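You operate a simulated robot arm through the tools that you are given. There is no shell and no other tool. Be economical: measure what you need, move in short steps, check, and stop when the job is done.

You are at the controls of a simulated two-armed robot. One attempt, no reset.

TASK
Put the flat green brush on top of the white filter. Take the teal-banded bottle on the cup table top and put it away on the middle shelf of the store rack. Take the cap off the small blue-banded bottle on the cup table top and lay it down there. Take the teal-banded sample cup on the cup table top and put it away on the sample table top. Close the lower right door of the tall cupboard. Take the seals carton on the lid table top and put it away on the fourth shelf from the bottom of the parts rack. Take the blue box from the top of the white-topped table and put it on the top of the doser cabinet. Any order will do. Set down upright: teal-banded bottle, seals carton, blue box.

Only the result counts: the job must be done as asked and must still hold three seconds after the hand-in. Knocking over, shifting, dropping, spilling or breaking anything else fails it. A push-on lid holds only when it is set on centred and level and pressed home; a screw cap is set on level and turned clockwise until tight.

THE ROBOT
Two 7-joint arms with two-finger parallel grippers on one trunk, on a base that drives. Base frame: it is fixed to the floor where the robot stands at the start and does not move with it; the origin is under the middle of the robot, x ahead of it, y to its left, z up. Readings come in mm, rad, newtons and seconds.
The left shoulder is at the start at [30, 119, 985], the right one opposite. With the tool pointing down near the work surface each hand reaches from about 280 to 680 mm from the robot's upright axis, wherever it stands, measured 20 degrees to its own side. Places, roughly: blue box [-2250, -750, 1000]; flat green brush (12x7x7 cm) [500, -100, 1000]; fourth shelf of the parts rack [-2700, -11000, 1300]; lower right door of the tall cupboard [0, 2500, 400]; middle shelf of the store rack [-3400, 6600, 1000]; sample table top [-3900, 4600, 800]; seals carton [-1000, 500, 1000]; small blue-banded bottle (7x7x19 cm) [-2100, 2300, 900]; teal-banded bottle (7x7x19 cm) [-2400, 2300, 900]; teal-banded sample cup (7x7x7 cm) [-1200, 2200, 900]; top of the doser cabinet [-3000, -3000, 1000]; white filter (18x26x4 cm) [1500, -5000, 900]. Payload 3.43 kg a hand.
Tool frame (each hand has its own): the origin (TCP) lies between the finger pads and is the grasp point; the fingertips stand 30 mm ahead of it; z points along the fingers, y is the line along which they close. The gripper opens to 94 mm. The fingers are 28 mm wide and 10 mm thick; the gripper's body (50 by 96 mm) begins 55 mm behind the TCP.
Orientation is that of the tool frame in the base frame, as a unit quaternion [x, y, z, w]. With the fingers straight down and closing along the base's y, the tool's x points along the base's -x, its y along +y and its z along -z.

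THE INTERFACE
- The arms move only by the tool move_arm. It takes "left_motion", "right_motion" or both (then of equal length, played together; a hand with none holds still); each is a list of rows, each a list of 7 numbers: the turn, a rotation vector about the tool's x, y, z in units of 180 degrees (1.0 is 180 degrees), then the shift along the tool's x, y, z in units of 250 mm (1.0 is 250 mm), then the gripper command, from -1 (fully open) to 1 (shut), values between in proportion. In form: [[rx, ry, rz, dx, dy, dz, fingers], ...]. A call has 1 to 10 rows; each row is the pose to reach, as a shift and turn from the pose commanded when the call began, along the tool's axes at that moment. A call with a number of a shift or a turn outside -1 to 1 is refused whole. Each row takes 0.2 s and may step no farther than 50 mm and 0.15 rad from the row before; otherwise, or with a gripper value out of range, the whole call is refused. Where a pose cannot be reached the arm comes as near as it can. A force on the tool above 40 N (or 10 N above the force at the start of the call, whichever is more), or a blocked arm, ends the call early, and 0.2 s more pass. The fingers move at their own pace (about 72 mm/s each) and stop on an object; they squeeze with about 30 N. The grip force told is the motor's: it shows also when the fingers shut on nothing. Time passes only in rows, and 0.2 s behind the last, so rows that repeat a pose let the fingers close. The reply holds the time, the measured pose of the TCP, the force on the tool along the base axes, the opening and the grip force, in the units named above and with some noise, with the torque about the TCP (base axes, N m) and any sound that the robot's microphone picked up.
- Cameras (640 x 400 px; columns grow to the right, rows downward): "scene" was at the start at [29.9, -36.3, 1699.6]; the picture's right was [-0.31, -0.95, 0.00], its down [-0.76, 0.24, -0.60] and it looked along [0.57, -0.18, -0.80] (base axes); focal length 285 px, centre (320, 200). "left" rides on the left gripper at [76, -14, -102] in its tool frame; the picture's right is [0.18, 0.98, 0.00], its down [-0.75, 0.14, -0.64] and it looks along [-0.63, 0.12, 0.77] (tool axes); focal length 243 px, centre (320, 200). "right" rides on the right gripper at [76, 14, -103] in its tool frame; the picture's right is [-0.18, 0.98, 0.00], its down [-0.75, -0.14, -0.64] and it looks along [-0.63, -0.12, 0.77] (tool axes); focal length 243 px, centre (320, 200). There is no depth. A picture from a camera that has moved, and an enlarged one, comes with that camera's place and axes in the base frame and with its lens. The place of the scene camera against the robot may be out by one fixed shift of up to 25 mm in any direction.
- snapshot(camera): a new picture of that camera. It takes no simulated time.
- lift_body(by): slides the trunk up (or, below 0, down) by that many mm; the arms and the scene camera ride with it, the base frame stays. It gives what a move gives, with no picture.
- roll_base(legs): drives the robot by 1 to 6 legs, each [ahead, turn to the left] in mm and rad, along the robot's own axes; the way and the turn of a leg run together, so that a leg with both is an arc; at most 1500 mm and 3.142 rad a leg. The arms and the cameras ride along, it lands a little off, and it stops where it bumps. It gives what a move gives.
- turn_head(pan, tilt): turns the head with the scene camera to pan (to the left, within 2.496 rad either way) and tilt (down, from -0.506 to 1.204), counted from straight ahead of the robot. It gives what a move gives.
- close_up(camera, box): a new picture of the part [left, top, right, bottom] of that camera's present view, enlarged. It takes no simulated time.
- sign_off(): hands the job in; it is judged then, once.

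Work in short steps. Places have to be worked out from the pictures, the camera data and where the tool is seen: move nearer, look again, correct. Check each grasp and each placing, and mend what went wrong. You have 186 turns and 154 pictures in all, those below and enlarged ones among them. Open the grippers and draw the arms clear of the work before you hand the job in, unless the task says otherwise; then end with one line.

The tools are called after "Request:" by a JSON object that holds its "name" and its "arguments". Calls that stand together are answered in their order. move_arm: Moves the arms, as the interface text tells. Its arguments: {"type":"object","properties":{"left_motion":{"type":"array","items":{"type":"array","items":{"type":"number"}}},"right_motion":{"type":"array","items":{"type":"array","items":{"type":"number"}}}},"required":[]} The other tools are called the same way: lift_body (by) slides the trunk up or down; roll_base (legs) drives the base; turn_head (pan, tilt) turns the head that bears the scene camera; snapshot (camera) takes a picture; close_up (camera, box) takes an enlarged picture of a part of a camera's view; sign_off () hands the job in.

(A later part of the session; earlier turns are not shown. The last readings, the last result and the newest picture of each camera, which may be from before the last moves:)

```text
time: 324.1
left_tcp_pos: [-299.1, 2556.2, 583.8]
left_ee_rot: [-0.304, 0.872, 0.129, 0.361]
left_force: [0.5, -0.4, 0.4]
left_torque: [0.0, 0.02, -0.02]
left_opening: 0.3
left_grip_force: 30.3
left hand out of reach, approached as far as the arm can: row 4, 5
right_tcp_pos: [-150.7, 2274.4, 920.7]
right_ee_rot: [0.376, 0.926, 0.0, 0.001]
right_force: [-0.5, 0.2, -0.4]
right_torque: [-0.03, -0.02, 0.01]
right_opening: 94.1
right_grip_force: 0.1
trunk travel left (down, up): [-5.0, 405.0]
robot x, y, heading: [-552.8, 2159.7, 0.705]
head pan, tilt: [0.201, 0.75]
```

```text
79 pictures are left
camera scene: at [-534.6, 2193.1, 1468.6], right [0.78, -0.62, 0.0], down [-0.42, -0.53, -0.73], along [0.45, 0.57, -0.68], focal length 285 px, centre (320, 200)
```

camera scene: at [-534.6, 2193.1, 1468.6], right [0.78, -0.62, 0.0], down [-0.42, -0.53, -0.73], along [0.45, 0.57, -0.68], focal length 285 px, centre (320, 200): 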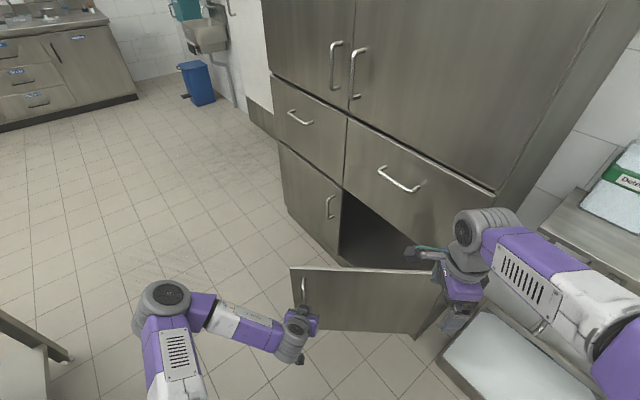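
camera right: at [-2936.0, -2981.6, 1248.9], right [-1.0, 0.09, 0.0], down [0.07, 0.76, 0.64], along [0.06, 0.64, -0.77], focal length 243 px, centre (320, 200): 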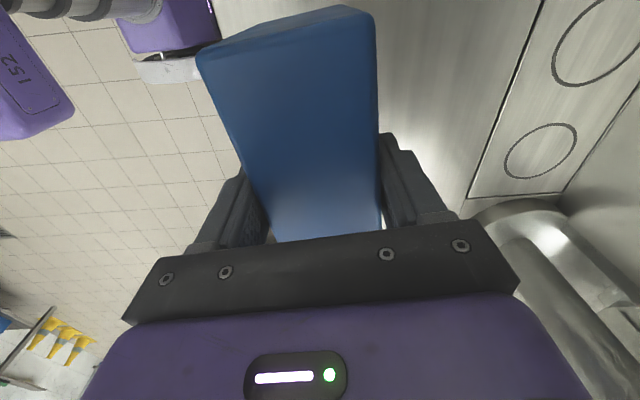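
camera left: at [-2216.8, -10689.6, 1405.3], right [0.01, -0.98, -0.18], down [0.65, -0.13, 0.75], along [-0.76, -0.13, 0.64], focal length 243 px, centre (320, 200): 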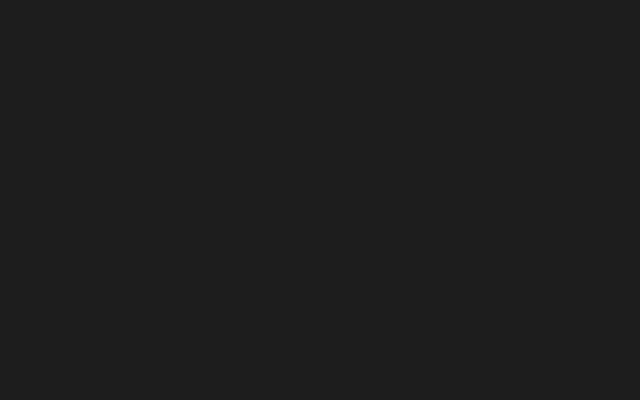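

The arm hit a lower limit at z≈584. I'll make the hand steeper to get deeper.

Request:
{"name": "move_arm", "arguments": {"left_motion": [[0, 0.035, 0, 0.05, 0, 0.05, 1], [0, 0.07, 0, 0.1, 0, 0.1, 1], [0, 0.1, 0, 0.16, 0, 0.16, 1], [0, 0.12, 0, 0.24, 0, 0.24, 1]]}}

Request:
{"name": "snapshot", "arguments": {"camera": "left"}}

```text
time: 325.1
left_tcp_pos: [-298.4, 2555.4, 499.0]
left_ee_rot: [-0.32, 0.925, 0.068, 0.193]
left_force: [0.7, 0.4, 0.2]
left_torque: [-0.01, 0.03, 0.01]
left_opening: 0.2
left_grip_force: 29.4
right_tcp_pos: [-149.7, 2274.6, 920.2]
right_ee_rot: [0.375, 0.927, 0.0, 0.0]
right_force: [0.0, -0.3, -0.4]
right_torque: [-0.01, 0.01, -0.02]
right_opening: 94.2
right_grip_force: 0.1
trunk travel left (down, up): [-5.0, 405.0]
robot x, y, heading: [-548.6, 2166.2, 0.699]
head pan, tilt: [0.201, 0.75]
```

```text
78 pictures are left
camera left: at [-377.6, 2475.4, 562.7], right [-0.74, 0.67, -0.07], down [0.26, 0.38, 0.89], along [0.62, 0.64, -0.45], focal length 243 px, centre (320, 200)
```

left: 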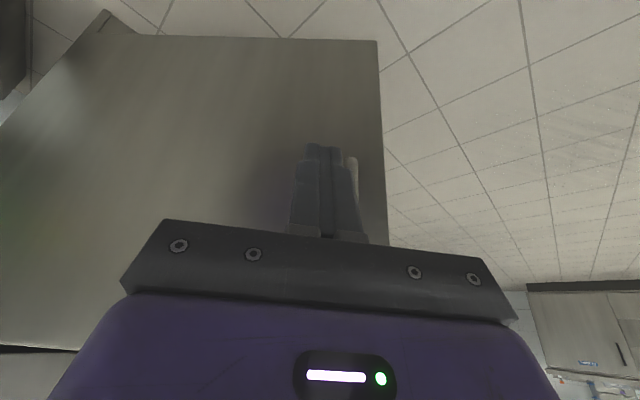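

The fingers face the door just inside its handle. I'll draw the right hand back out of the way, then drive forward so the left hand swings the door.

Request:
{"name": "move_arm", "arguments": {"right_motion": [[0, 0, 0, -0.05, -0.15, 0, 0], [0, 0, 0, -0.1, -0.3, 0, 1], [0, 0, 0, -0.15, -0.45, 0, 1]]}}

Request:
{"name": "roll_base", "arguments": {"legs": [[250, 0]]}}

Request:
{"name": "snapshot", "arguments": {"camera": "scene"}}

```text
time: 325.9
left_tcp_pos: [-299.0, 2555.7, 499.1]
left_ee_rot: [-0.321, 0.925, 0.068, 0.193]
left_force: [0.7, 0.3, -0.7]
left_torque: [-0.02, 0.01, -0.01]
left_opening: 0.0
left_grip_force: 29.7
right_tcp_pos: [-201.3, 2166.7, 921.5]
right_ee_rot: [0.376, 0.927, 0.0, 0.001]
right_force: [0.6, 0.0, 0.4]
right_torque: [0.05, 0.0, 0.01]
right_opening: 0.0
right_grip_force: 14.7
trunk travel left (down, up): [-5.0, 405.0]
robot x, y, heading: [-553.2, 2160.9, 0.694]
head pan, tilt: [0.201, 0.75]
```

```text
time: 327.8
left_tcp_pos: [-109.1, 2713.8, 499.3]
left_ee_rot: [-0.321, 0.925, 0.069, 0.193]
left_force: [-0.5, 1.0, 0.0]
left_torque: [-0.01, -0.02, 0.0]
left_opening: 0.1
left_grip_force: 30.2
right_tcp_pos: [-12.9, 2325.8, 919.8]
right_ee_rot: [0.376, 0.927, -0.001, 0.0]
right_force: [0.1, -0.2, 0.7]
right_torque: [-0.01, 0.0, 0.02]
right_opening: 0.1
right_grip_force: 29.8
trunk travel left (down, up): [-5.0, 405.0]
robot x, y, heading: [-359.7, 2322.2, 0.697]
head pan, tilt: [0.201, 0.75]
```

```text
77 pictures are left
camera scene: at [-344.4, 2352.3, 1468.5], right [0.78, -0.62, 0.0], down [-0.42, -0.53, -0.73], along [0.46, 0.57, -0.68], focal length 285 px, centre (320, 200)
```

scene: 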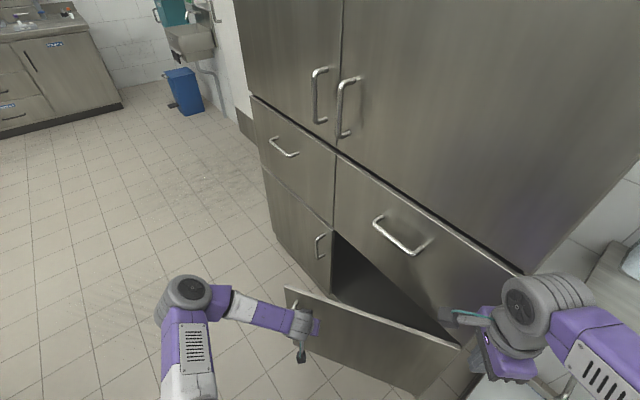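

The door is swinging. I'll drive 80 mm more, then sweep the hand east with the arm.

Request:
{"name": "roll_base", "arguments": {"legs": [[80, 0]]}}

Request:
{"name": "snapshot", "arguments": {"camera": "left"}}

```text
time: 328.8
left_tcp_pos: [-50.4, 2765.0, 498.5]
left_ee_rot: [-0.321, 0.925, 0.07, 0.193]
left_force: [0.1, 0.5, -0.4]
left_torque: [-0.01, -0.05, -0.01]
left_opening: 0.0
left_grip_force: 30.6
right_tcp_pos: [48.9, 2376.6, 919.3]
right_ee_rot: [0.377, 0.926, -0.001, 0.0]
right_force: [-0.3, -0.4, -0.3]
right_torque: [0.02, 0.03, 0.01]
right_opening: 0.2
right_grip_force: 30.1
trunk travel left (down, up): [-5.0, 405.0]
robot x, y, heading: [-299.6, 2372.6, 0.697]
head pan, tilt: [0.201, 0.75]
```

```text
76 pictures are left
camera left: at [-127.2, 2684.9, 562.5], right [-0.74, 0.67, -0.07], down [0.26, 0.38, 0.89], along [0.62, 0.64, -0.45], focal length 243 px, centre (320, 200)
```

left: 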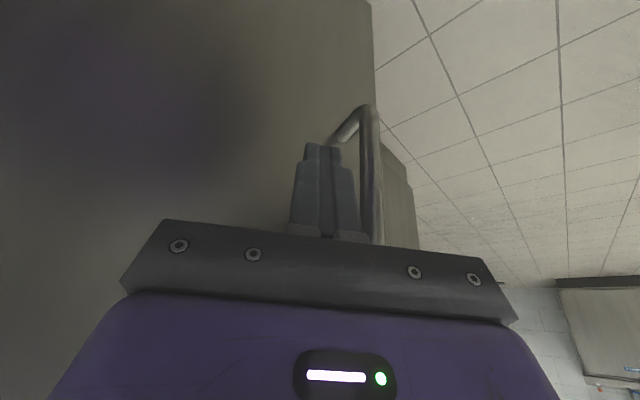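

Fingers are against the door beside its handle. I'll sweep the hand about 210 mm in +x.

Request:
{"name": "move_arm", "arguments": {"left_motion": [[0, 0, 0, -0.1, -0.09, 0.04, 1], [0, 0, 0, -0.2, -0.18, 0.08, 1], [0, 0, 0, -0.3, -0.27, 0.12, 1], [0, 0, 0, -0.4, -0.36, 0.16, 1], [0, 0, 0, -0.5, -0.45, 0.2, 1], [0, 0, 0, -0.59, -0.53, 0.24, 1]]}}

Request:
{"name": "snapshot", "arguments": {"camera": "scene"}}

```text
time: 330.1
left_tcp_pos: [129.2, 2758.5, 501.9]
left_ee_rot: [-0.319, 0.927, 0.074, 0.184]
left_force: [-12.7, -3.6, 5.9]
left_torque: [-0.02, -0.98, -0.63]
left_opening: 0.0
left_grip_force: 29.8
right_tcp_pos: [48.5, 2376.1, 920.8]
right_ee_rot: [0.375, 0.927, -0.002, 0.0]
right_force: [0.1, 0.4, -1.0]
right_torque: [-0.02, 0.06, -0.02]
right_opening: 0.0
right_grip_force: 30.0
trunk travel left (down, up): [-5.0, 405.0]
robot x, y, heading: [-304.1, 2368.9, 0.693]
head pan, tilt: [0.201, 0.75]
stopped in row 6 (left hand): the force on the tool passed its limit at 106 N (the readings are from after the stop); the commanded pose is now the measured one
```

```text
75 pictures are left
camera scene: at [-284.1, 2403.1, 1468.5], right [0.78, -0.62, 0.0], down [-0.42, -0.53, -0.73], along [0.45, 0.57, -0.68], focal length 285 px, centre (320, 200)
```

scene: 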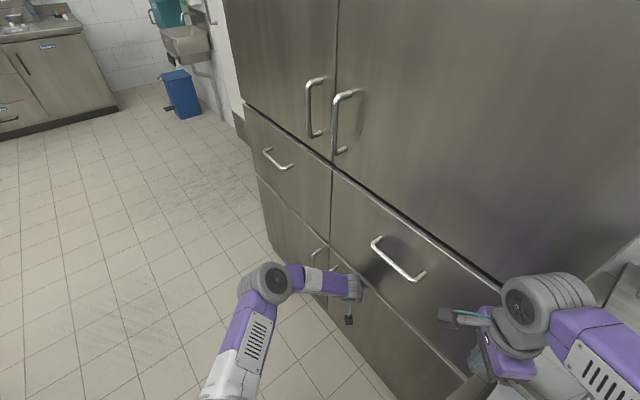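

The door looks shut. I'll draw the hand back and check the gap.

Request:
{"name": "move_arm", "arguments": {"left_motion": [[0, 0, 0, 0.1, 0.09, -0.04, 1], [0, 0, 0, 0.2, 0.18, -0.08, 1], [0, 0, 0, 0.3, 0.27, -0.12, 1], [0, 0, 0, 0.4, 0.36, -0.16, 1], [0, 0, 0, 0.5, 0.45, -0.2, 1]]}}

Request:
{"name": "close_up", "arguments": {"camera": "scene", "box": [220, 140, 520, 400]}}

```text
time: 331.3
left_tcp_pos: [-45.6, 2765.7, 503.3]
left_ee_rot: [-0.32, 0.926, 0.072, 0.186]
left_force: [0.6, 0.0, -0.4]
left_torque: [-0.02, 0.01, 0.02]
left_opening: 0.0
left_grip_force: 29.9
right_tcp_pos: [48.5, 2376.3, 919.7]
right_ee_rot: [0.376, 0.926, -0.001, 0.0]
right_force: [0.3, 1.1, 0.6]
right_torque: [0.0, 0.01, -0.01]
right_opening: 0.0
right_grip_force: 30.0
trunk travel left (down, up): [-5.0, 405.0]
robot x, y, heading: [-302.7, 2372.4, 0.699]
head pan, tilt: [0.201, 0.75]
```

```text
1.54 times, centred on (370, 270) of scene
camera zoom: at [-284.8, 2402.8, 1468.6], right [0.78, -0.62, 0.0], down [-0.42, -0.53, -0.73], along [0.46, 0.57, -0.68], focal length 438 px, centre (243, 92)
```

zoom: 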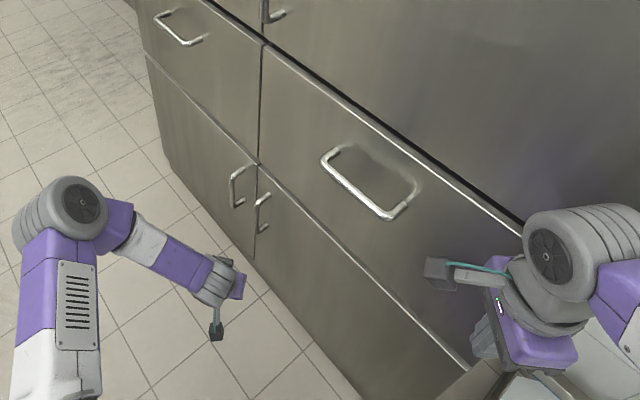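

The door is flush shut. I'll raise the trunk, bring the left hand up, and back out toward the cup table's south side.

Request:
{"name": "lift_body", "arguments": {"by": 245}}

Request:
{"name": "move_arm", "arguments": {"left_motion": [[0, 0.025, 0, -0.07, 0, -0.17, 0], [0, 0.05, 0, -0.14, 0, -0.34, -1], [0, 0.075, 0, -0.21, 0, -0.51, -1], [0, 0.1, 0, -0.28, 0, -0.68, -1], [0, 0.12, 0, -0.35, 0, -0.85, -1]]}}

Request:
{"name": "move_arm", "arguments": {"left_motion": [[0, 0, 0, 0, 0, -0.18, -1], [0, 0, 0, 0, 0, -0.36, -1], [0, 0, 0, 0, 0, -0.54, -1], [0, 0, 0, 0, 0, -0.72, -1], [0, 0, 0, 0, 0, -0.9, -1]]}}

Request:
{"name": "roll_base", "arguments": {"legs": [[-200, 0], [0, 0.872], [-720, 0], [0, 1.571], [300, 0]]}}

Request:
{"name": "turn_head", "arguments": {"pan": -1.1, "tilt": 0.55}}

Request:
{"name": "snapshot", "arguments": {"camera": "scene"}}

```text
time: 333.9
left_tcp_pos: [-45.0, 2766.0, 746.5]
left_ee_rot: [-0.319, 0.926, 0.072, 0.187]
left_force: [0.6, -0.1, -0.3]
left_torque: [0.0, 0.01, 0.01]
left_opening: 0.0
left_grip_force: 29.8
right_tcp_pos: [49.0, 2377.0, 1165.3]
right_ee_rot: [0.376, 0.926, -0.001, 0.0]
right_force: [0.2, -0.1, 0.0]
right_torque: [-0.02, 0.0, -0.02]
right_opening: 0.2
right_grip_force: 30.4
trunk travel left (down, up): [-250.0, 160.0]
robot x, y, heading: [-304.5, 2368.8, 0.7]
head pan, tilt: [0.201, 0.75]
```

```text
time: 335.1
left_tcp_pos: [-45.4, 2758.7, 976.9]
left_ee_rot: [-0.326, 0.945, 0.012, 0.009]
left_force: [0.0, -0.9, 0.3]
left_torque: [0.02, 0.0, 0.01]
left_opening: 94.1
left_grip_force: 0.1
right_tcp_pos: [47.0, 2376.8, 1166.2]
right_ee_rot: [0.376, 0.927, -0.001, 0.0]
right_force: [0.0, 0.4, 0.4]
right_torque: [-0.01, 0.0, 0.03]
right_opening: 0.3
right_grip_force: 30.1
trunk travel left (down, up): [-250.0, 160.0]
robot x, y, heading: [-304.9, 2368.1, 0.695]
head pan, tilt: [0.201, 0.75]
```

```text
time: 336.3
left_tcp_pos: [-47.7, 2755.3, 1201.5]
left_ee_rot: [-0.327, 0.945, 0.011, 0.008]
left_force: [0.4, 0.5, 0.3]
left_torque: [-0.02, -0.04, -0.01]
left_opening: 94.1
left_grip_force: 0.2
right_tcp_pos: [48.7, 2376.0, 1164.8]
right_ee_rot: [0.377, 0.926, 0.0, -0.001]
right_force: [0.0, -0.2, 0.9]
right_torque: [0.01, 0.0, 0.01]
right_opening: 0.2
right_grip_force: 30.1
trunk travel left (down, up): [-250.0, 160.0]
robot x, y, heading: [-299.4, 2369.2, 0.699]
head pan, tilt: [0.201, 0.75]
```

```text
time: 349.2
left_tcp_pos: [-1200.1, 1380.5, 1201.5]
left_ee_rot: [1.0, -0.009, -0.012, 0.008]
left_force: [-0.3, 0.3, 0.8]
left_torque: [0.0, -0.04, -0.02]
left_opening: 93.8
left_grip_force: 0.0
right_tcp_pos: [-1033.3, 1732.8, 1164.6]
right_ee_rot: [0.746, -0.665, 0.0, 0.0]
right_force: [-0.2, 0.8, 0.3]
right_torque: [-0.01, -0.03, 0.02]
right_opening: 0.0
right_grip_force: 29.4
trunk travel left (down, up): [-250.0, 160.0]
robot x, y, heading: [-755.7, 1518.9, -3.13]
head pan, tilt: [0.201, 0.75]
```

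```text
time: 350.6
left_tcp_pos: [-1198.8, 1380.4, 1201.6]
left_ee_rot: [1.0, -0.009, -0.012, 0.007]
left_force: [0.0, -0.3, -0.2]
left_torque: [0.01, -0.03, -0.01]
left_opening: 93.9
left_grip_force: 0.0
right_tcp_pos: [-1032.5, 1733.8, 1164.4]
right_ee_rot: [0.746, -0.666, 0.0, -0.001]
right_force: [-0.5, -0.2, 0.0]
right_torque: [0.0, 0.02, 0.03]
right_opening: 0.0
right_grip_force: 29.8
trunk travel left (down, up): [-250.0, 160.0]
robot x, y, heading: [-755.9, 1516.6, -3.133]
head pan, tilt: [-1.1, 0.55]
```

```text
73 pictures are left
camera scene: at [-780.5, 1582.5, 1730.9], right [0.88, 0.47, 0.0], down [0.24, -0.46, -0.85], along [-0.4, 0.75, -0.52], focal length 285 px, centre (320, 200)
```

scene: 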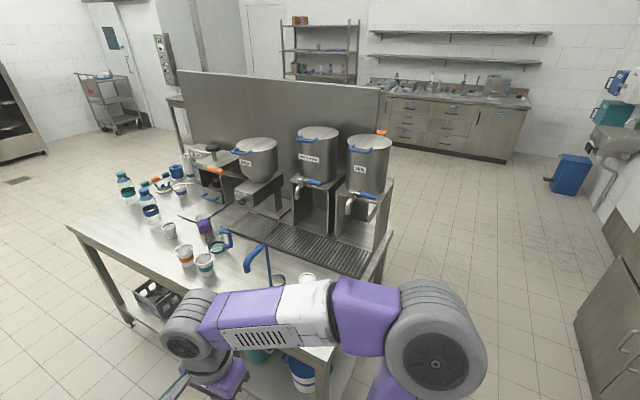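

The cup table is in view. I'll zoom on the items.

Request:
{"name": "close_up", "arguments": {"camera": "scene", "box": [100, 150, 330, 294]}}

```text
2.78 times, centred on (215, 222) of scene
camera zoom: at [-780.5, 1582.5, 1730.9], right [0.88, 0.47, 0.0], down [0.24, -0.46, -0.85], along [-0.4, 0.75, -0.52], focal length 791 px, centre (612, 139)
```

zoom: 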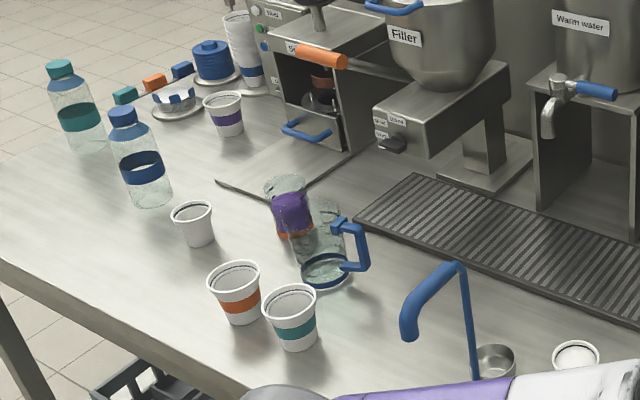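

The teal-banded bottle is at ≈(-2400,2300), the small blue-banded bottle at ≈(-2108,2233), and a white cup at ≈(-1207,2277) that may be the sample cup. Another teal-banded cup stands at ≈(-1600,2110). I'll face the table near the first cup to tell them apart.

Request:
{"name": "roll_base", "arguments": {"legs": [[620, 0], [0, -1.571], [130, 0]]}}

Request:
{"name": "turn_head", "arguments": {"pan": -0.1, "tilt": 0.8}}

Request:
{"name": "snapshot", "arguments": {"camera": "scene"}}

Request:
{"name": "snapshot", "arguments": {"camera": "right"}}

```text
time: 358.9
left_tcp_pos: [-1504.9, 2080.2, 1200.6]
left_ee_rot: [-0.696, 0.718, 0.014, 0.004]
left_force: [-0.3, 1.1, -0.3]
left_torque: [0.02, 0.03, 0.02]
left_opening: 94.2
left_grip_force: 0.0
right_tcp_pos: [-1155.0, 1908.9, 1164.8]
right_ee_rot: [-0.05, 0.999, -0.001, 0.0]
right_force: [0.6, 0.3, -0.7]
right_torque: [0.0, 0.01, 0.02]
right_opening: 0.0
right_grip_force: 29.7
trunk travel left (down, up): [-250.0, 160.0]
robot x, y, heading: [-1378.5, 1638.1, 1.571]
head pan, tilt: [-1.1, 0.55]
```

```text
time: 360.1
left_tcp_pos: [-1506.7, 2078.6, 1201.4]
left_ee_rot: [-0.696, 0.718, 0.014, 0.003]
left_force: [-0.3, 0.2, -0.7]
left_torque: [0.01, -0.01, 0.04]
left_opening: 94.1
left_grip_force: 0.0
right_tcp_pos: [-1154.6, 1908.7, 1165.4]
right_ee_rot: [-0.051, 0.999, -0.001, 0.0]
right_force: [-0.1, -0.4, -0.2]
right_torque: [0.01, 0.01, 0.01]
right_opening: 0.0
right_grip_force: 30.1
trunk travel left (down, up): [-250.0, 160.0]
robot x, y, heading: [-1373.8, 1635.5, 1.569]
head pan, tilt: [-0.099, 0.799]
```

```text
71 pictures are left
camera scene: at [-1378.4, 1672.7, 1709.6], right [1.0, -0.1, 0.0], down [-0.07, -0.71, -0.7], along [0.07, 0.69, -0.72], focal length 285 px, centre (320, 200)
```

scene: 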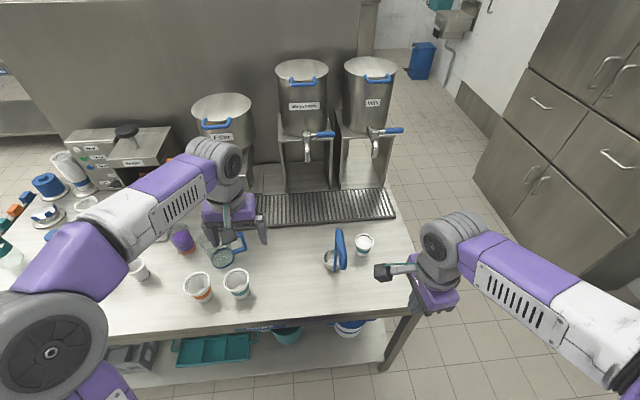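

```text
70 pictures are left
camera right: at [-1231.9, 1915.3, 1267.5], right [0.08, 1.0, 0.0], down [0.76, -0.06, 0.64], along [0.64, -0.05, -0.77], focal length 243 px, centre (320, 200)
```

right: 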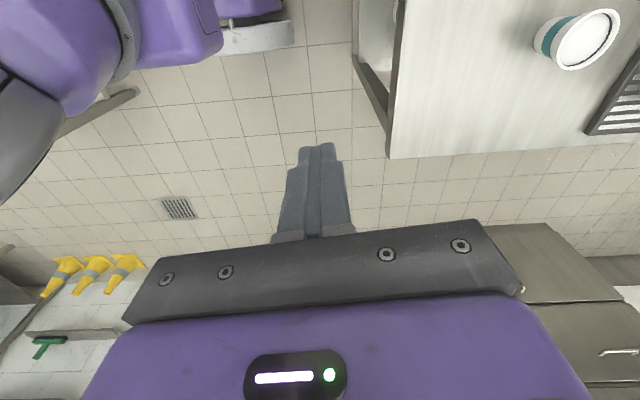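

The right cup also shows a teal band. I'll zoom on both cups.

Request:
{"name": "close_up", "arguments": {"camera": "scene", "box": [310, 215, 400, 285]}}

Request:
{"name": "close_up", "arguments": {"camera": "scene", "box": [170, 240, 270, 310]}}

Request:
{"name": "close_up", "arguments": {"camera": "right", "box": [500, 0, 640, 90]}}

```text
5.71 times, centred on (355, 250) of scene
camera zoom: at [-1378.4, 1672.7, 1709.6], right [1.0, -0.1, 0.0], down [-0.07, -0.71, -0.7], along [0.07, 0.69, -0.72], focal length 1628 px, centre (120, -86)
```

zoom: 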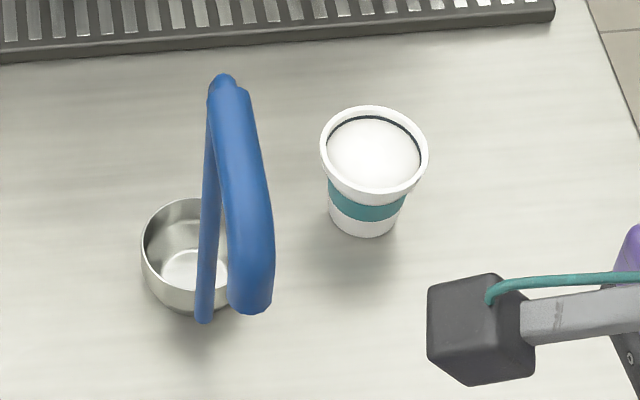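

```text
5.71 times, centred on (220, 275) of scene
camera zoom: at [-1378.4, 1672.7, 1709.6], right [1.0, -0.1, 0.0], down [-0.07, -0.71, -0.7], along [0.07, 0.69, -0.72], focal length 1628 px, centre (891, -229)
```

zoom: 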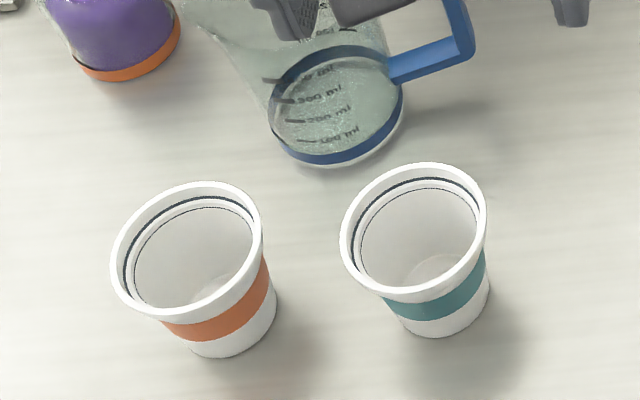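

```text
4.44 times, centred on (570, 45) of right
camera zoom: at [-1231.9, 1915.3, 1267.5], right [0.08, 1.0, 0.0], down [0.76, -0.06, 0.64], along [0.64, -0.05, -0.77], focal length 1078 px, centre (-791, 889)
```

zoom: 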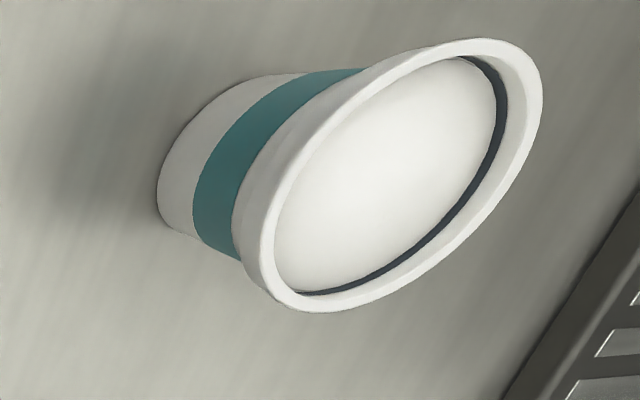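

The filled teal cup at ≈(-1207,2277) is the sample cup; the left one is empty. I'll do the cap first while both hands are free, so I'm moving over to the small blue-banded bottle.

Request:
{"name": "roll_base", "arguments": {"legs": [[-150, 0], [0, 1.571], [734, 0], [0, -1.571], [160, 0]]}}

Request:
{"name": "turn_head", "arguments": {"pan": 0.0, "tilt": 0.8}}

Request:
{"name": "snapshot", "arguments": {"camera": "scene"}}

Request:
{"name": "snapshot", "arguments": {"camera": "left"}}

```text
time: 373.7
left_tcp_pos: [-2239.6, 2092.1, 1200.8]
left_ee_rot: [-0.693, 0.72, 0.014, 0.003]
left_force: [-0.7, 0.3, -0.8]
left_torque: [-0.03, 0.01, 0.03]
left_opening: 94.0
left_grip_force: 0.0
right_tcp_pos: [-1891.1, 1919.6, 1164.4]
right_ee_rot: [-0.046, 0.999, -0.002, 0.001]
right_force: [0.1, 0.6, 0.0]
right_torque: [-0.05, 0.03, 0.01]
right_opening: 0.1
right_grip_force: 29.9
trunk travel left (down, up): [-250.0, 160.0]
robot x, y, heading: [-2112.6, 1651.8, 1.569]
head pan, tilt: [-0.099, 0.799]
```

```text
time: 374.4
left_tcp_pos: [-2239.9, 2092.6, 1201.9]
left_ee_rot: [-0.692, 0.721, 0.014, 0.004]
left_force: [0.4, 0.6, -1.2]
left_torque: [-0.03, 0.03, -0.02]
left_opening: 94.1
left_grip_force: 0.1
right_tcp_pos: [-1889.7, 1918.4, 1164.3]
right_ee_rot: [-0.046, 0.999, -0.002, 0.0]
right_force: [0.8, 0.3, -0.1]
right_torque: [-0.02, -0.01, -0.02]
right_opening: 0.0
right_grip_force: 30.0
trunk travel left (down, up): [-250.0, 160.0]
robot x, y, heading: [-2111.5, 1650.5, 1.566]
head pan, tilt: [0.0, 0.799]
```

```text
66 pictures are left
camera scene: at [-2123.4, 1685.5, 1709.5], right [1.0, -0.01, 0.0], down [-0.01, -0.72, -0.7], along [0.01, 0.7, -0.72], focal length 285 px, centre (320, 200)
```

scene: 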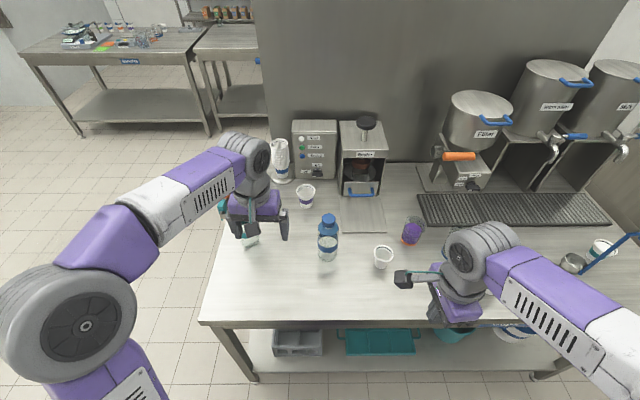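

```text
65 pictures are left
camera left: at [-2227.6, 2012.7, 1301.7], right [-0.99, -0.15, 0.01], down [-0.1, 0.74, 0.66], along [-0.1, 0.65, -0.75], focal length 243 px, centre (320, 200)
```

left: 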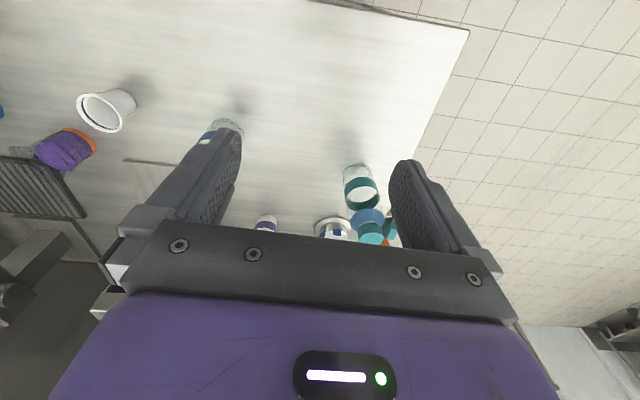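

Zooming on the blue-banded bottle and its cap.

Request:
{"name": "close_up", "arguments": {"camera": "scene", "box": [290, 195, 370, 275]}}

```text
5.00 times, centred on (330, 235) of scene
camera zoom: at [-2123.4, 1685.5, 1709.5], right [1.0, -0.01, 0.0], down [-0.01, -0.72, -0.7], along [0.01, 0.7, -0.72], focal length 1424 px, centre (270, 25)
```

zoom: 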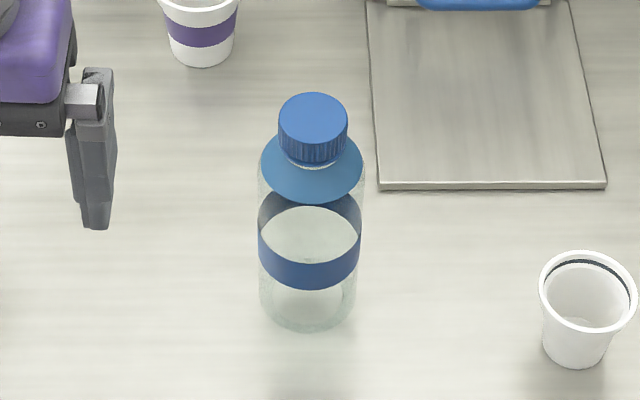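

It's a ribbed screw cap. I'll hold the bottle body with the left hand, yawed 40° right and pitched 60°, and twist the cap with the right. First the left hand goes to a standoff on its approach line.

Request:
{"name": "move_arm", "arguments": {"left_motion": [[0.0129, -0.0355, 0.0224, -0.021, -0.024, 0.096, -1], [0.0258, -0.071, 0.0447, -0.042, -0.049, 0.192, -1], [0.0387, -0.1064, 0.0671, -0.063, -0.073, 0.288, -1], [0.0516, -0.1419, 0.0895, -0.084, -0.098, 0.384, -1], [0.0646, -0.1774, 0.1118, -0.105, -0.122, 0.48, -1], [0.0775, -0.2129, 0.1342, -0.126, -0.147, 0.576, -1], [0.0904, -0.2483, 0.1566, -0.147, -0.171, 0.672, -1], [0.1033, -0.2838, 0.1789, -0.168, -0.196, 0.768, -1], [0.1162, -0.3193, 0.2013, -0.188, -0.22, 0.86, -1]]}}

Request:
{"name": "snapshot", "arguments": {"camera": "left"}}

Request:
{"name": "snapshot", "arguments": {"camera": "scene"}}

```text
time: 376.4
left_tcp_pos: [-2186.7, 2143.2, 985.5]
left_ee_rot: [-0.344, 0.792, 0.216, 0.456]
left_force: [0.2, 0.0, -0.5]
left_torque: [-0.01, 0.0, 0.0]
left_opening: 94.3
left_grip_force: 0.1
right_tcp_pos: [-1890.6, 1919.2, 1165.7]
right_ee_rot: [-0.045, 0.999, -0.001, 0.0]
right_force: [-0.1, 0.0, -0.3]
right_torque: [0.0, -0.02, 0.01]
right_opening: 0.0
right_grip_force: 29.9
trunk travel left (down, up): [-250.0, 160.0]
robot x, y, heading: [-2114.6, 1652.7, 1.568]
head pan, tilt: [0.0, 0.799]
```

```text
63 pictures are left
camera left: at [-2262.1, 2039.8, 969.4], right [-0.79, 0.6, -0.13], down [-0.21, -0.06, 0.98], along [0.57, 0.8, 0.18], focal length 243 px, centre (320, 200)
```

left: 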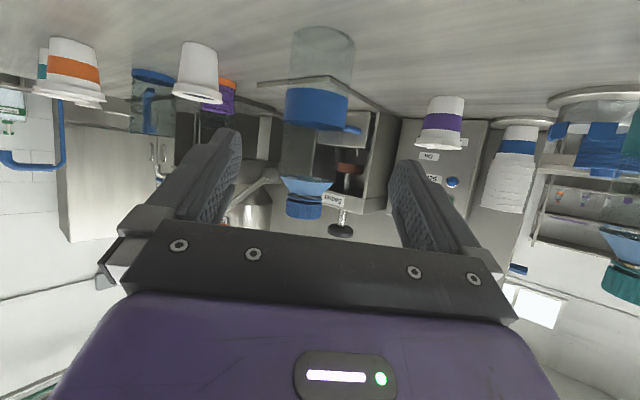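

```text
62 pictures are left
camera scene: at [-2124.1, 1686.6, 1709.5], right [1.0, -0.01, 0.0], down [0.0, -0.72, -0.7], along [0.01, 0.7, -0.72], focal length 285 px, centre (320, 200)
```

scene: 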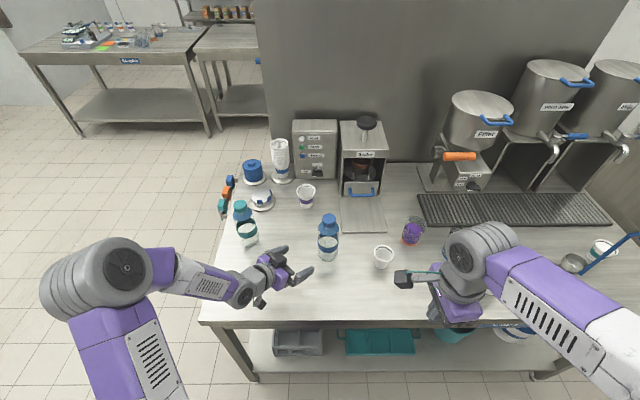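

The left hand is aligned with the bottle axis at (-2096,2244). I'll advance 155 mm and close on the body.

Request:
{"name": "move_arm", "arguments": {"left_motion": [[0, 0, 0, 0, 0, 0.16, -1], [0, 0, 0, 0, 0, 0.32, -1], [0, 0, 0, 0, 0, 0.48, -1], [0, 0, 0, 0, 0, 0.62, -1], [0, 0, 0, 0, 0, 0.62, 0], [0, 0, 0, 0, 0, 0.62, 1], [0, 0, 0, 0, 0, 0.62, 1]]}}

Request:
{"name": "close_up", "arguments": {"camera": "scene", "box": [250, 195, 370, 295]}}

```text
time: 378.0
left_tcp_pos: [-2096.0, 2243.5, 908.3]
left_ee_rot: [-0.343, 0.793, 0.215, 0.456]
left_force: [-0.4, -0.6, 0.7]
left_torque: [-0.04, -0.01, -0.01]
left_opening: 66.3
left_grip_force: 30.1
right_tcp_pos: [-1889.7, 1918.5, 1164.9]
right_ee_rot: [-0.047, 0.999, 0.0, 0.0]
right_force: [0.8, 0.4, 0.0]
right_torque: [0.02, -0.03, -0.03]
right_opening: 0.0
right_grip_force: 30.2
trunk travel left (down, up): [-250.0, 160.0]
robot x, y, heading: [-2113.2, 1648.5, 1.562]
head pan, tilt: [0.0, 0.799]
```

```text
4.00 times, centred on (310, 245) of scene
camera zoom: at [-2123.5, 1685.5, 1709.6], right [1.0, -0.01, 0.0], down [-0.01, -0.72, -0.7], along [0.01, 0.7, -0.72], focal length 1139 px, centre (360, 20)
```

zoom: 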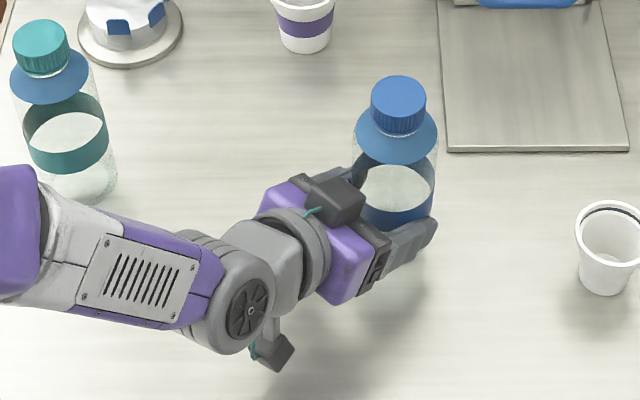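

The bottle is firmly held. Now the right hand goes up over the cap.

Request:
{"name": "move_arm", "arguments": {"right_motion": [[0, 0, 0, 0.07, 0.137, 0, -1], [0, 0, 0, 0.14, 0.274, 0, -1], [0, 0, 0, 0.21, 0.411, 0, -1], [0, 0, 0, 0.28, 0.548, 0, -1], [0, 0, 0, 0.35, 0.685, 0, -1]]}}

Request:
{"name": "move_arm", "arguments": {"right_motion": [[0, 0, 0, 0.07, 0.137, 0, -1], [0, 0, 0, 0.14, 0.274, 0, -1], [0, 0, 0, 0.21, 0.411, 0, -1], [0, 0, 0, 0.28, 0.548, 0.05, -1], [0, 0, 0, 0.35, 0.685, 0.1, -1]]}}

Request:
{"name": "snapshot", "arguments": {"camera": "right"}}

```text
time: 379.2
left_tcp_pos: [-2095.2, 2244.9, 909.7]
left_ee_rot: [-0.342, 0.793, 0.213, 0.456]
left_force: [-0.1, 0.2, 0.0]
left_torque: [-0.03, 0.0, 0.0]
left_opening: 66.2
left_grip_force: 29.6
right_tcp_pos: [-1994.1, 2082.5, 1164.4]
right_ee_rot: [-0.046, 0.999, -0.001, 0.001]
right_force: [0.1, 0.6, 0.6]
right_torque: [-0.02, -0.04, -0.01]
right_opening: 94.1
right_grip_force: 0.0
trunk travel left (down, up): [-250.0, 160.0]
robot x, y, heading: [-2116.4, 1647.1, 1.564]
head pan, tilt: [0.0, 0.799]
```

```text
time: 380.4
left_tcp_pos: [-2096.7, 2246.2, 909.6]
left_ee_rot: [-0.344, 0.792, 0.215, 0.456]
left_force: [0.1, 0.4, 0.4]
left_torque: [0.03, -0.02, -0.03]
left_opening: 66.0
left_grip_force: 30.0
right_tcp_pos: [-2097.1, 2243.9, 1137.7]
right_ee_rot: [-0.046, 0.999, -0.002, 0.0]
right_force: [0.3, -0.4, 1.0]
right_torque: [-0.01, 0.03, 0.01]
right_opening: 94.0
right_grip_force: 0.0
trunk travel left (down, up): [-250.0, 160.0]
robot x, y, heading: [-2116.7, 1647.9, 1.56]
head pan, tilt: [0.0, 0.799]
```

```text
60 pictures are left
camera right: at [-2174.2, 2252.5, 1240.7], right [0.09, 1.0, 0.0], down [0.76, -0.07, 0.64], along [0.64, -0.06, -0.77], focal length 243 px, centre (320, 200)
```

right: 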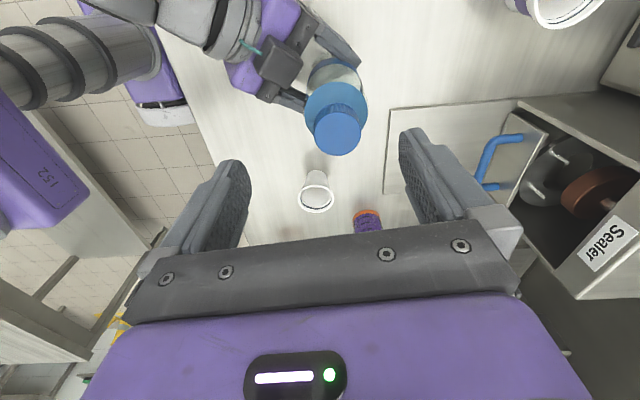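

The cap centre appears at about (-2083,2259). I'll shift over it and lower to z≈1085 for another look.

Request:
{"name": "move_arm", "arguments": {"right_motion": [[0, 0, 0, -0.061, 0.055, 0.1, -1], [0, 0, 0, -0.061, 0.055, 0.2, -1]]}}

Request:
{"name": "snapshot", "arguments": {"camera": "right"}}

```text
time: 381.0
left_tcp_pos: [-2095.7, 2242.4, 909.9]
left_ee_rot: [-0.343, 0.792, 0.215, 0.456]
left_force: [-1.1, 0.5, -0.1]
left_torque: [0.01, 0.06, 0.0]
left_opening: 66.2
left_grip_force: 30.3
right_tcp_pos: [-2083.0, 2258.8, 1088.5]
right_ee_rot: [-0.046, 0.999, 0.0, 0.0]
right_force: [-0.2, -0.4, -0.4]
right_torque: [0.01, 0.0, -0.02]
right_opening: 94.0
right_grip_force: 0.0
right hand out of reach, approached as far as the arm can: row 1
trunk travel left (down, up): [-250.0, 160.0]
robot x, y, heading: [-2113.4, 1645.4, 1.563]
head pan, tilt: [0.0, 0.799]
```

```text
59 pictures are left
camera right: at [-2159.6, 2266.3, 1192.4], right [0.09, 1.0, 0.0], down [0.76, -0.07, 0.64], along [0.64, -0.06, -0.77], focal length 243 px, centre (320, 200)
```

right: 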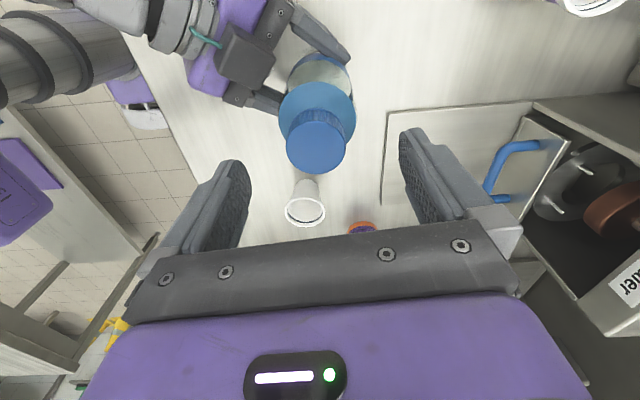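

Triangulating gives the cap top at (-2098,2258,1076). I'll shift 15 mm, settle the tips to about z 1052 and close on the cap.

Request:
{"name": "move_arm", "arguments": {"right_motion": [[0, 0, 0, 0.03, 0.003, 0.0, -1], [0, 0, 0, 0.062, 0.004, 0.024, -1], [0, 0, 0, 0.062, 0.004, 0.024, 0], [0, 0, 0, 0.062, 0.004, 0.024, 1], [0, 0, 0, 0.062, 0.004, 0.024, 1]]}}

Request:
{"name": "snapshot", "arguments": {"camera": "right"}}

```text
time: 382.2
left_tcp_pos: [-2095.6, 2242.7, 910.2]
left_ee_rot: [-0.343, 0.793, 0.215, 0.456]
left_force: [-0.1, 0.0, 0.0]
left_torque: [0.0, 0.0, 0.02]
left_opening: 66.2
left_grip_force: 29.9
right_tcp_pos: [-2096.9, 2257.5, 1082.8]
right_ee_rot: [-0.047, 0.999, -0.001, 0.001]
right_force: [0.6, -0.3, 0.7]
right_torque: [-0.01, 0.01, 0.01]
right_opening: 0.2
right_grip_force: 14.8
trunk travel left (down, up): [-250.0, 160.0]
robot x, y, heading: [-2113.7, 1645.8, 1.561]
head pan, tilt: [0.0, 0.799]
```

```text
58 pictures are left
camera right: at [-2174.8, 2266.0, 1185.8], right [0.09, 1.0, 0.0], down [0.76, -0.07, 0.64], along [0.64, -0.06, -0.77], focal length 243 px, centre (320, 200)
```

right: 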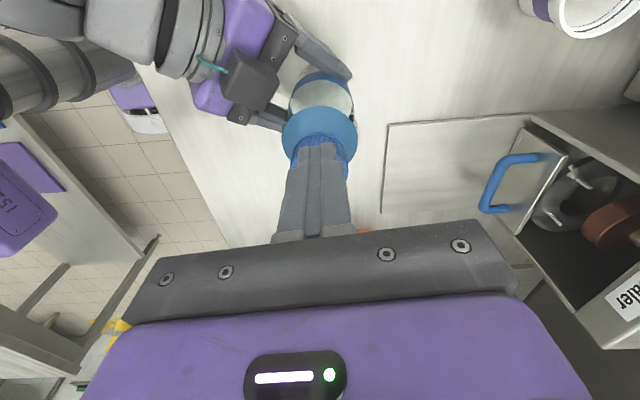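

The fingers closed above the cap, so the cap top must be near z 1040. I'll open, lower to TCP z≈1050 and close again.

Request:
{"name": "move_arm", "arguments": {"right_motion": [[0, 0, 0, 0, 0, -0.06, 1], [0, 0, 0, 0, 0, -0.06, -1], [0, 0, 0, 0, 0, -0.06, -1], [0, 0, 0, 0, 0, -0.06, -1], [0, 0, 0, 0, 0, 0.06, -1], [0, 0, 0, 0, 0, 0.128, -1], [0, 0, 0, 0, 0, 0.128, 0], [0, 0, 0, 0, 0, 0.128, 1], [0, 0, 0, 0, 0, 0.128, 1]]}}

```text
time: 384.2
left_tcp_pos: [-2095.8, 2243.3, 911.1]
left_ee_rot: [-0.345, 0.792, 0.216, 0.455]
left_force: [-1.2, 11.0, -2.6]
left_torque: [-1.02, -0.23, 0.16]
left_opening: 66.0
left_grip_force: 30.1
right_tcp_pos: [-2098.6, 2258.3, 1052.1]
right_ee_rot: [-0.046, 0.999, -0.002, 0.0]
right_force: [1.0, -10.3, 1.1]
right_torque: [-0.55, 0.13, -0.18]
right_opening: 38.7
right_grip_force: 29.6
right hand out of reach, approached as far as the arm can: row 1, 2, 3, 4
trunk travel left (down, up): [-250.0, 160.0]
robot x, y, heading: [-2113.9, 1647.3, 1.566]
head pan, tilt: [0.0, 0.799]
```

The cap is gripped at 38.7 mm with a 10 N sideways load. I'll nudge the hand −6 mm in y to relieve it.

Request:
{"name": "move_arm", "arguments": {"right_motion": [[0, 0, 0, 0, -0.012, 0, 1], [0, 0, 0, 0, -0.024, 0, 1]]}}

Request:
{"name": "close_up", "arguments": {"camera": "scene", "box": [250, 175, 370, 275]}}

```text
time: 384.8
left_tcp_pos: [-2093.9, 2241.6, 909.2]
left_ee_rot: [-0.341, 0.794, 0.214, 0.456]
left_force: [-3.7, -7.5, 3.0]
left_torque: [0.65, -0.51, -0.08]
left_opening: 66.0
left_grip_force: 30.3
right_tcp_pos: [-2095.9, 2252.4, 1052.3]
right_ee_rot: [-0.046, 0.999, 0.001, 0.002]
right_force: [3.9, 7.8, -0.1]
right_torque: [0.44, 0.01, 0.13]
right_opening: 38.6
right_grip_force: 29.7
trunk travel left (down, up): [-250.0, 160.0]
robot x, y, heading: [-2113.3, 1651.0, 1.561]
head pan, tilt: [0.0, 0.799]
```

```text
4.00 times, centred on (310, 225) of scene
camera zoom: at [-2123.5, 1685.4, 1709.6], right [1.0, -0.01, 0.0], down [-0.01, -0.72, -0.7], along [0.0, 0.7, -0.72], focal length 1139 px, centre (360, 100)
```

zoom: 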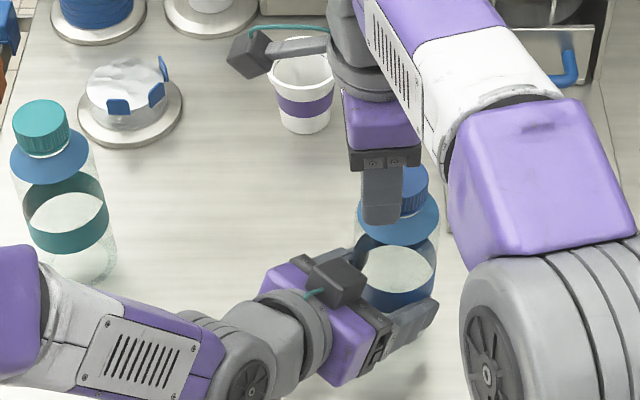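

The finger is about 14 mm left of the cap centre. I'll open, shift to the right, and re-grip centred.

Request:
{"name": "move_arm", "arguments": {"right_motion": [[0, 0, 0, 0, 0.006, 0, 0.2], [0, 0, 0, 0, 0.006, 0, 0], [0, 0, 0, -0.03, 0.006, 0, 0], [0, 0, 0, -0.053, 0.006, 0, 0], [0, 0, 0, -0.053, 0.006, 0, 1], [0, 0, 0, -0.053, 0.006, 0, 1]]}}

Request:
{"name": "close_up", "arguments": {"camera": "scene", "box": [250, 175, 370, 275]}}

```text
time: 386.2
left_tcp_pos: [-2094.6, 2242.9, 909.4]
left_ee_rot: [-0.342, 0.793, 0.214, 0.456]
left_force: [1.1, -6.4, 0.1]
left_torque: [0.67, 0.11, -0.14]
left_opening: 66.1
left_grip_force: 30.3
right_tcp_pos: [-2083.8, 2254.8, 1050.4]
right_ee_rot: [-0.046, 0.999, 0.0, 0.001]
right_force: [-1.7, 6.1, -0.2]
right_torque: [0.19, 0.08, 0.03]
right_opening: 39.5
right_grip_force: 30.3
trunk travel left (down, up): [-250.0, 160.0]
robot x, y, heading: [-2118.6, 1648.9, 1.566]
head pan, tilt: [0.0, 0.799]
```

```text
4.00 times, centred on (310, 225) of scene
camera zoom: at [-2123.4, 1685.6, 1709.5], right [1.0, -0.01, 0.0], down [-0.01, -0.72, -0.7], along [0.0, 0.7, -0.72], focal length 1139 px, centre (360, 100)
```

zoom: 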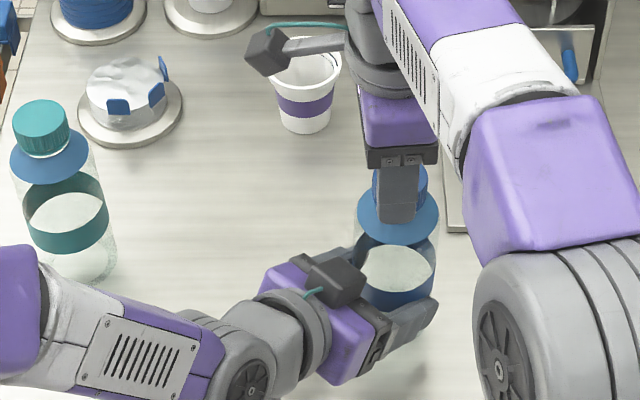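

It's centred now at 39.5 mm. I'll twist counter-clockwise by about 83°, rising slightly.

Request:
{"name": "move_arm", "arguments": {"right_motion": [[0, 0, -0.046, 0, 0.008, 0, 1], [0, 0, -0.092, 0, 0.008, -0.001, 1], [0, 0, -0.138, 0, 0.008, -0.002, 1], [0, 0, -0.184, 0, 0.008, -0.002, 1], [0, 0, -0.23, 0, 0.008, -0.003, 1], [0, 0, -0.276, 0, 0.008, -0.003, 1], [0, 0, -0.322, 0, 0.008, -0.004, 1], [0, 0, -0.368, 0, 0.008, -0.004, 1], [0, 0, -0.414, 0, 0.008, -0.005, 1], [0, 0, -0.46, 0, 0.008, -0.005, 1]]}}

```text
time: 388.4
left_tcp_pos: [-2097.3, 2243.2, 909.1]
left_ee_rot: [-0.344, 0.793, 0.215, 0.455]
left_force: [-15.2, 7.2, -0.4]
left_torque: [-0.55, -1.38, 0.38]
left_opening: 67.0
left_grip_force: 30.5
right_tcp_pos: [-2082.1, 2256.8, 1051.6]
right_ee_rot: [-0.695, 0.719, -0.001, 0.001]
right_force: [15.5, -7.4, 1.8]
right_torque: [-0.51, -0.66, -0.04]
right_opening: 39.3
right_grip_force: 30.7
trunk travel left (down, up): [-250.0, 160.0]
robot x, y, heading: [-2112.1, 1647.9, 1.562]
head pan, tilt: [0.0, 0.799]
```

The twist went without resistance; I'll re-centre a few mm and keep turning the same way another 83°.

Request:
{"name": "move_arm", "arguments": {"right_motion": [[0, 0, -0.046, 0.009, -0.02, -0.001, 1], [0, 0, -0.092, 0.009, -0.02, -0.002, 1], [0, 0, -0.138, 0.009, -0.02, -0.003, 1], [0, 0, -0.184, 0.009, -0.02, -0.004, 1], [0, 0, -0.23, 0.009, -0.02, -0.005, 1], [0, 0, -0.276, 0.009, -0.02, -0.006, 1], [0, 0, -0.322, 0.009, -0.02, -0.007, 1], [0, 0, -0.368, 0.009, -0.02, -0.008, 1], [0, 0, -0.414, 0.009, -0.02, -0.009, 1], [0, 0, -0.46, 0.009, -0.02, -0.01, 1]]}}

Request:
{"name": "close_up", "arguments": {"camera": "scene", "box": [250, 175, 370, 275]}}

```text
time: 390.6
left_tcp_pos: [-2096.4, 2242.9, 909.8]
left_ee_rot: [-0.343, 0.792, 0.215, 0.456]
left_force: [-8.9, -5.6, 1.4]
left_torque: [0.16, -0.91, 0.06]
left_opening: 66.8
left_grip_force: 29.0
right_tcp_pos: [-2079.8, 2254.1, 1055.4]
right_ee_rot: [0.997, -0.077, 0.001, 0.001]
right_force: [9.1, 5.6, -1.6]
right_torque: [0.63, -0.47, -0.03]
right_opening: 38.7
right_grip_force: 30.3
trunk travel left (down, up): [-250.0, 160.0]
robot x, y, heading: [-2114.1, 1650.8, 1.563]
head pan, tilt: [0.0, 0.799]
```

```text
4.00 times, centred on (310, 225) of scene
camera zoom: at [-2123.4, 1685.7, 1709.5], right [1.0, -0.01, 0.0], down [-0.01, -0.72, -0.7], along [0.0, 0.7, -0.72], focal length 1139 px, centre (360, 100)
```

zoom: 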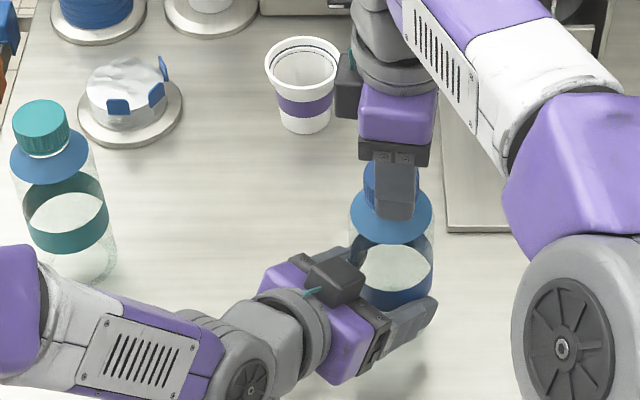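

Re-centring slightly, I'll keep turning counter-clockwise and see whether the wrist allows more.

Request:
{"name": "move_arm", "arguments": {"right_motion": [[0, 0, -0.046, 0, -0.008, -0.002, 1], [0, 0, -0.092, 0, -0.008, -0.004, 1], [0, 0, -0.138, 0, -0.008, -0.006, 1], [0, 0, -0.184, 0, -0.008, -0.008, 1], [0, 0, -0.23, 0, -0.008, -0.009, 1], [0, 0, -0.276, 0, -0.008, -0.01, 1], [0, 0, -0.322, 0, -0.008, -0.011, 1], [0, 0, -0.368, 0, -0.008, -0.012, 1]]}}

```text
time: 392.4
left_tcp_pos: [-2094.9, 2243.1, 908.4]
left_ee_rot: [-0.342, 0.794, 0.214, 0.456]
left_force: [-1.1, -2.6, -0.1]
left_torque: [0.29, -0.13, -0.02]
left_opening: 66.0
left_grip_force: 29.9
right_tcp_pos: [-2078.7, 2256.8, 1058.5]
right_ee_rot: [0.877, 0.481, -0.001, 0.0]
right_force: [0.9, 2.4, 1.2]
right_torque: [0.11, -0.01, -0.03]
right_opening: 39.2
right_grip_force: 30.4
trunk travel left (down, up): [-250.0, 160.0]
robot x, y, heading: [-2113.7, 1649.2, 1.564]
head pan, tilt: [0.0, 0.799]
```

That works, with 232° turned so far. Another 80°.

Request:
{"name": "move_arm", "arguments": {"right_motion": [[0, 0, -0.046, 0, 0, -0.002, 1], [0, 0, -0.092, 0, 0, -0.004, 1], [0, 0, -0.138, 0, 0, -0.006, 1], [0, 0, -0.184, 0, 0, -0.008, 1], [0, 0, -0.23, 0, 0, -0.009, 1], [0, 0, -0.276, 0, 0, -0.01, 1], [0, 0, -0.322, 0, 0, -0.011, 1], [0, 0, -0.368, 0, 0, -0.012, 1], [0, 0, -0.414, 0, 0, -0.014, 1], [0, 0, -0.46, 0, 0, -0.016, 1]]}}

Request:
{"name": "close_up", "arguments": {"camera": "scene", "box": [250, 175, 370, 275]}}

```text
time: 394.0
left_tcp_pos: [-2089.5, 2240.6, 910.7]
left_ee_rot: [-0.337, 0.795, 0.212, 0.459]
left_force: [3.9, -4.7, 4.2]
left_torque: [0.65, 0.0, -0.28]
left_opening: 68.8
left_grip_force: 29.8
right_tcp_pos: [-2058.0, 2256.4, 1049.8]
right_ee_rot: [0.568, 0.823, 0.013, 0.035]
right_force: [-3.1, 4.8, 8.0]
right_torque: [-0.04, 0.17, 0.04]
right_opening: 39.9
right_grip_force: 29.5
trunk travel left (down, up): [-250.0, 160.0]
robot x, y, heading: [-2111.9, 1647.7, 1.558]
head pan, tilt: [0.0, 0.799]
stopped in row 7 (right hand): the force on the tool passed its limit at 92 N (the readings are from after the stop); the commanded pose is now the measured one
```

```text
4.00 times, centred on (310, 225) of scene
camera zoom: at [-2123.0, 1684.5, 1709.7], right [1.0, -0.01, 0.0], down [-0.01, -0.72, -0.7], along [0.0, 0.7, -0.72], focal length 1139 px, centre (360, 100)
```

zoom: 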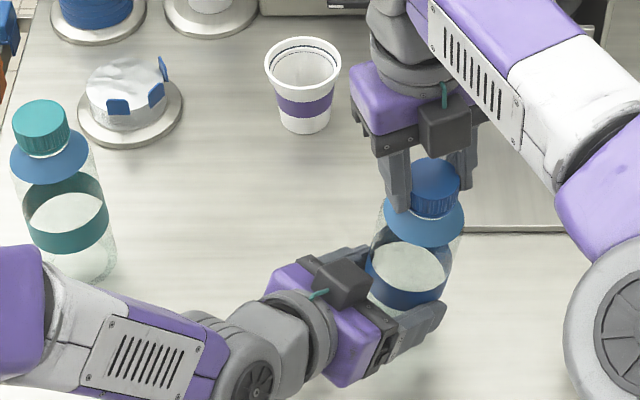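

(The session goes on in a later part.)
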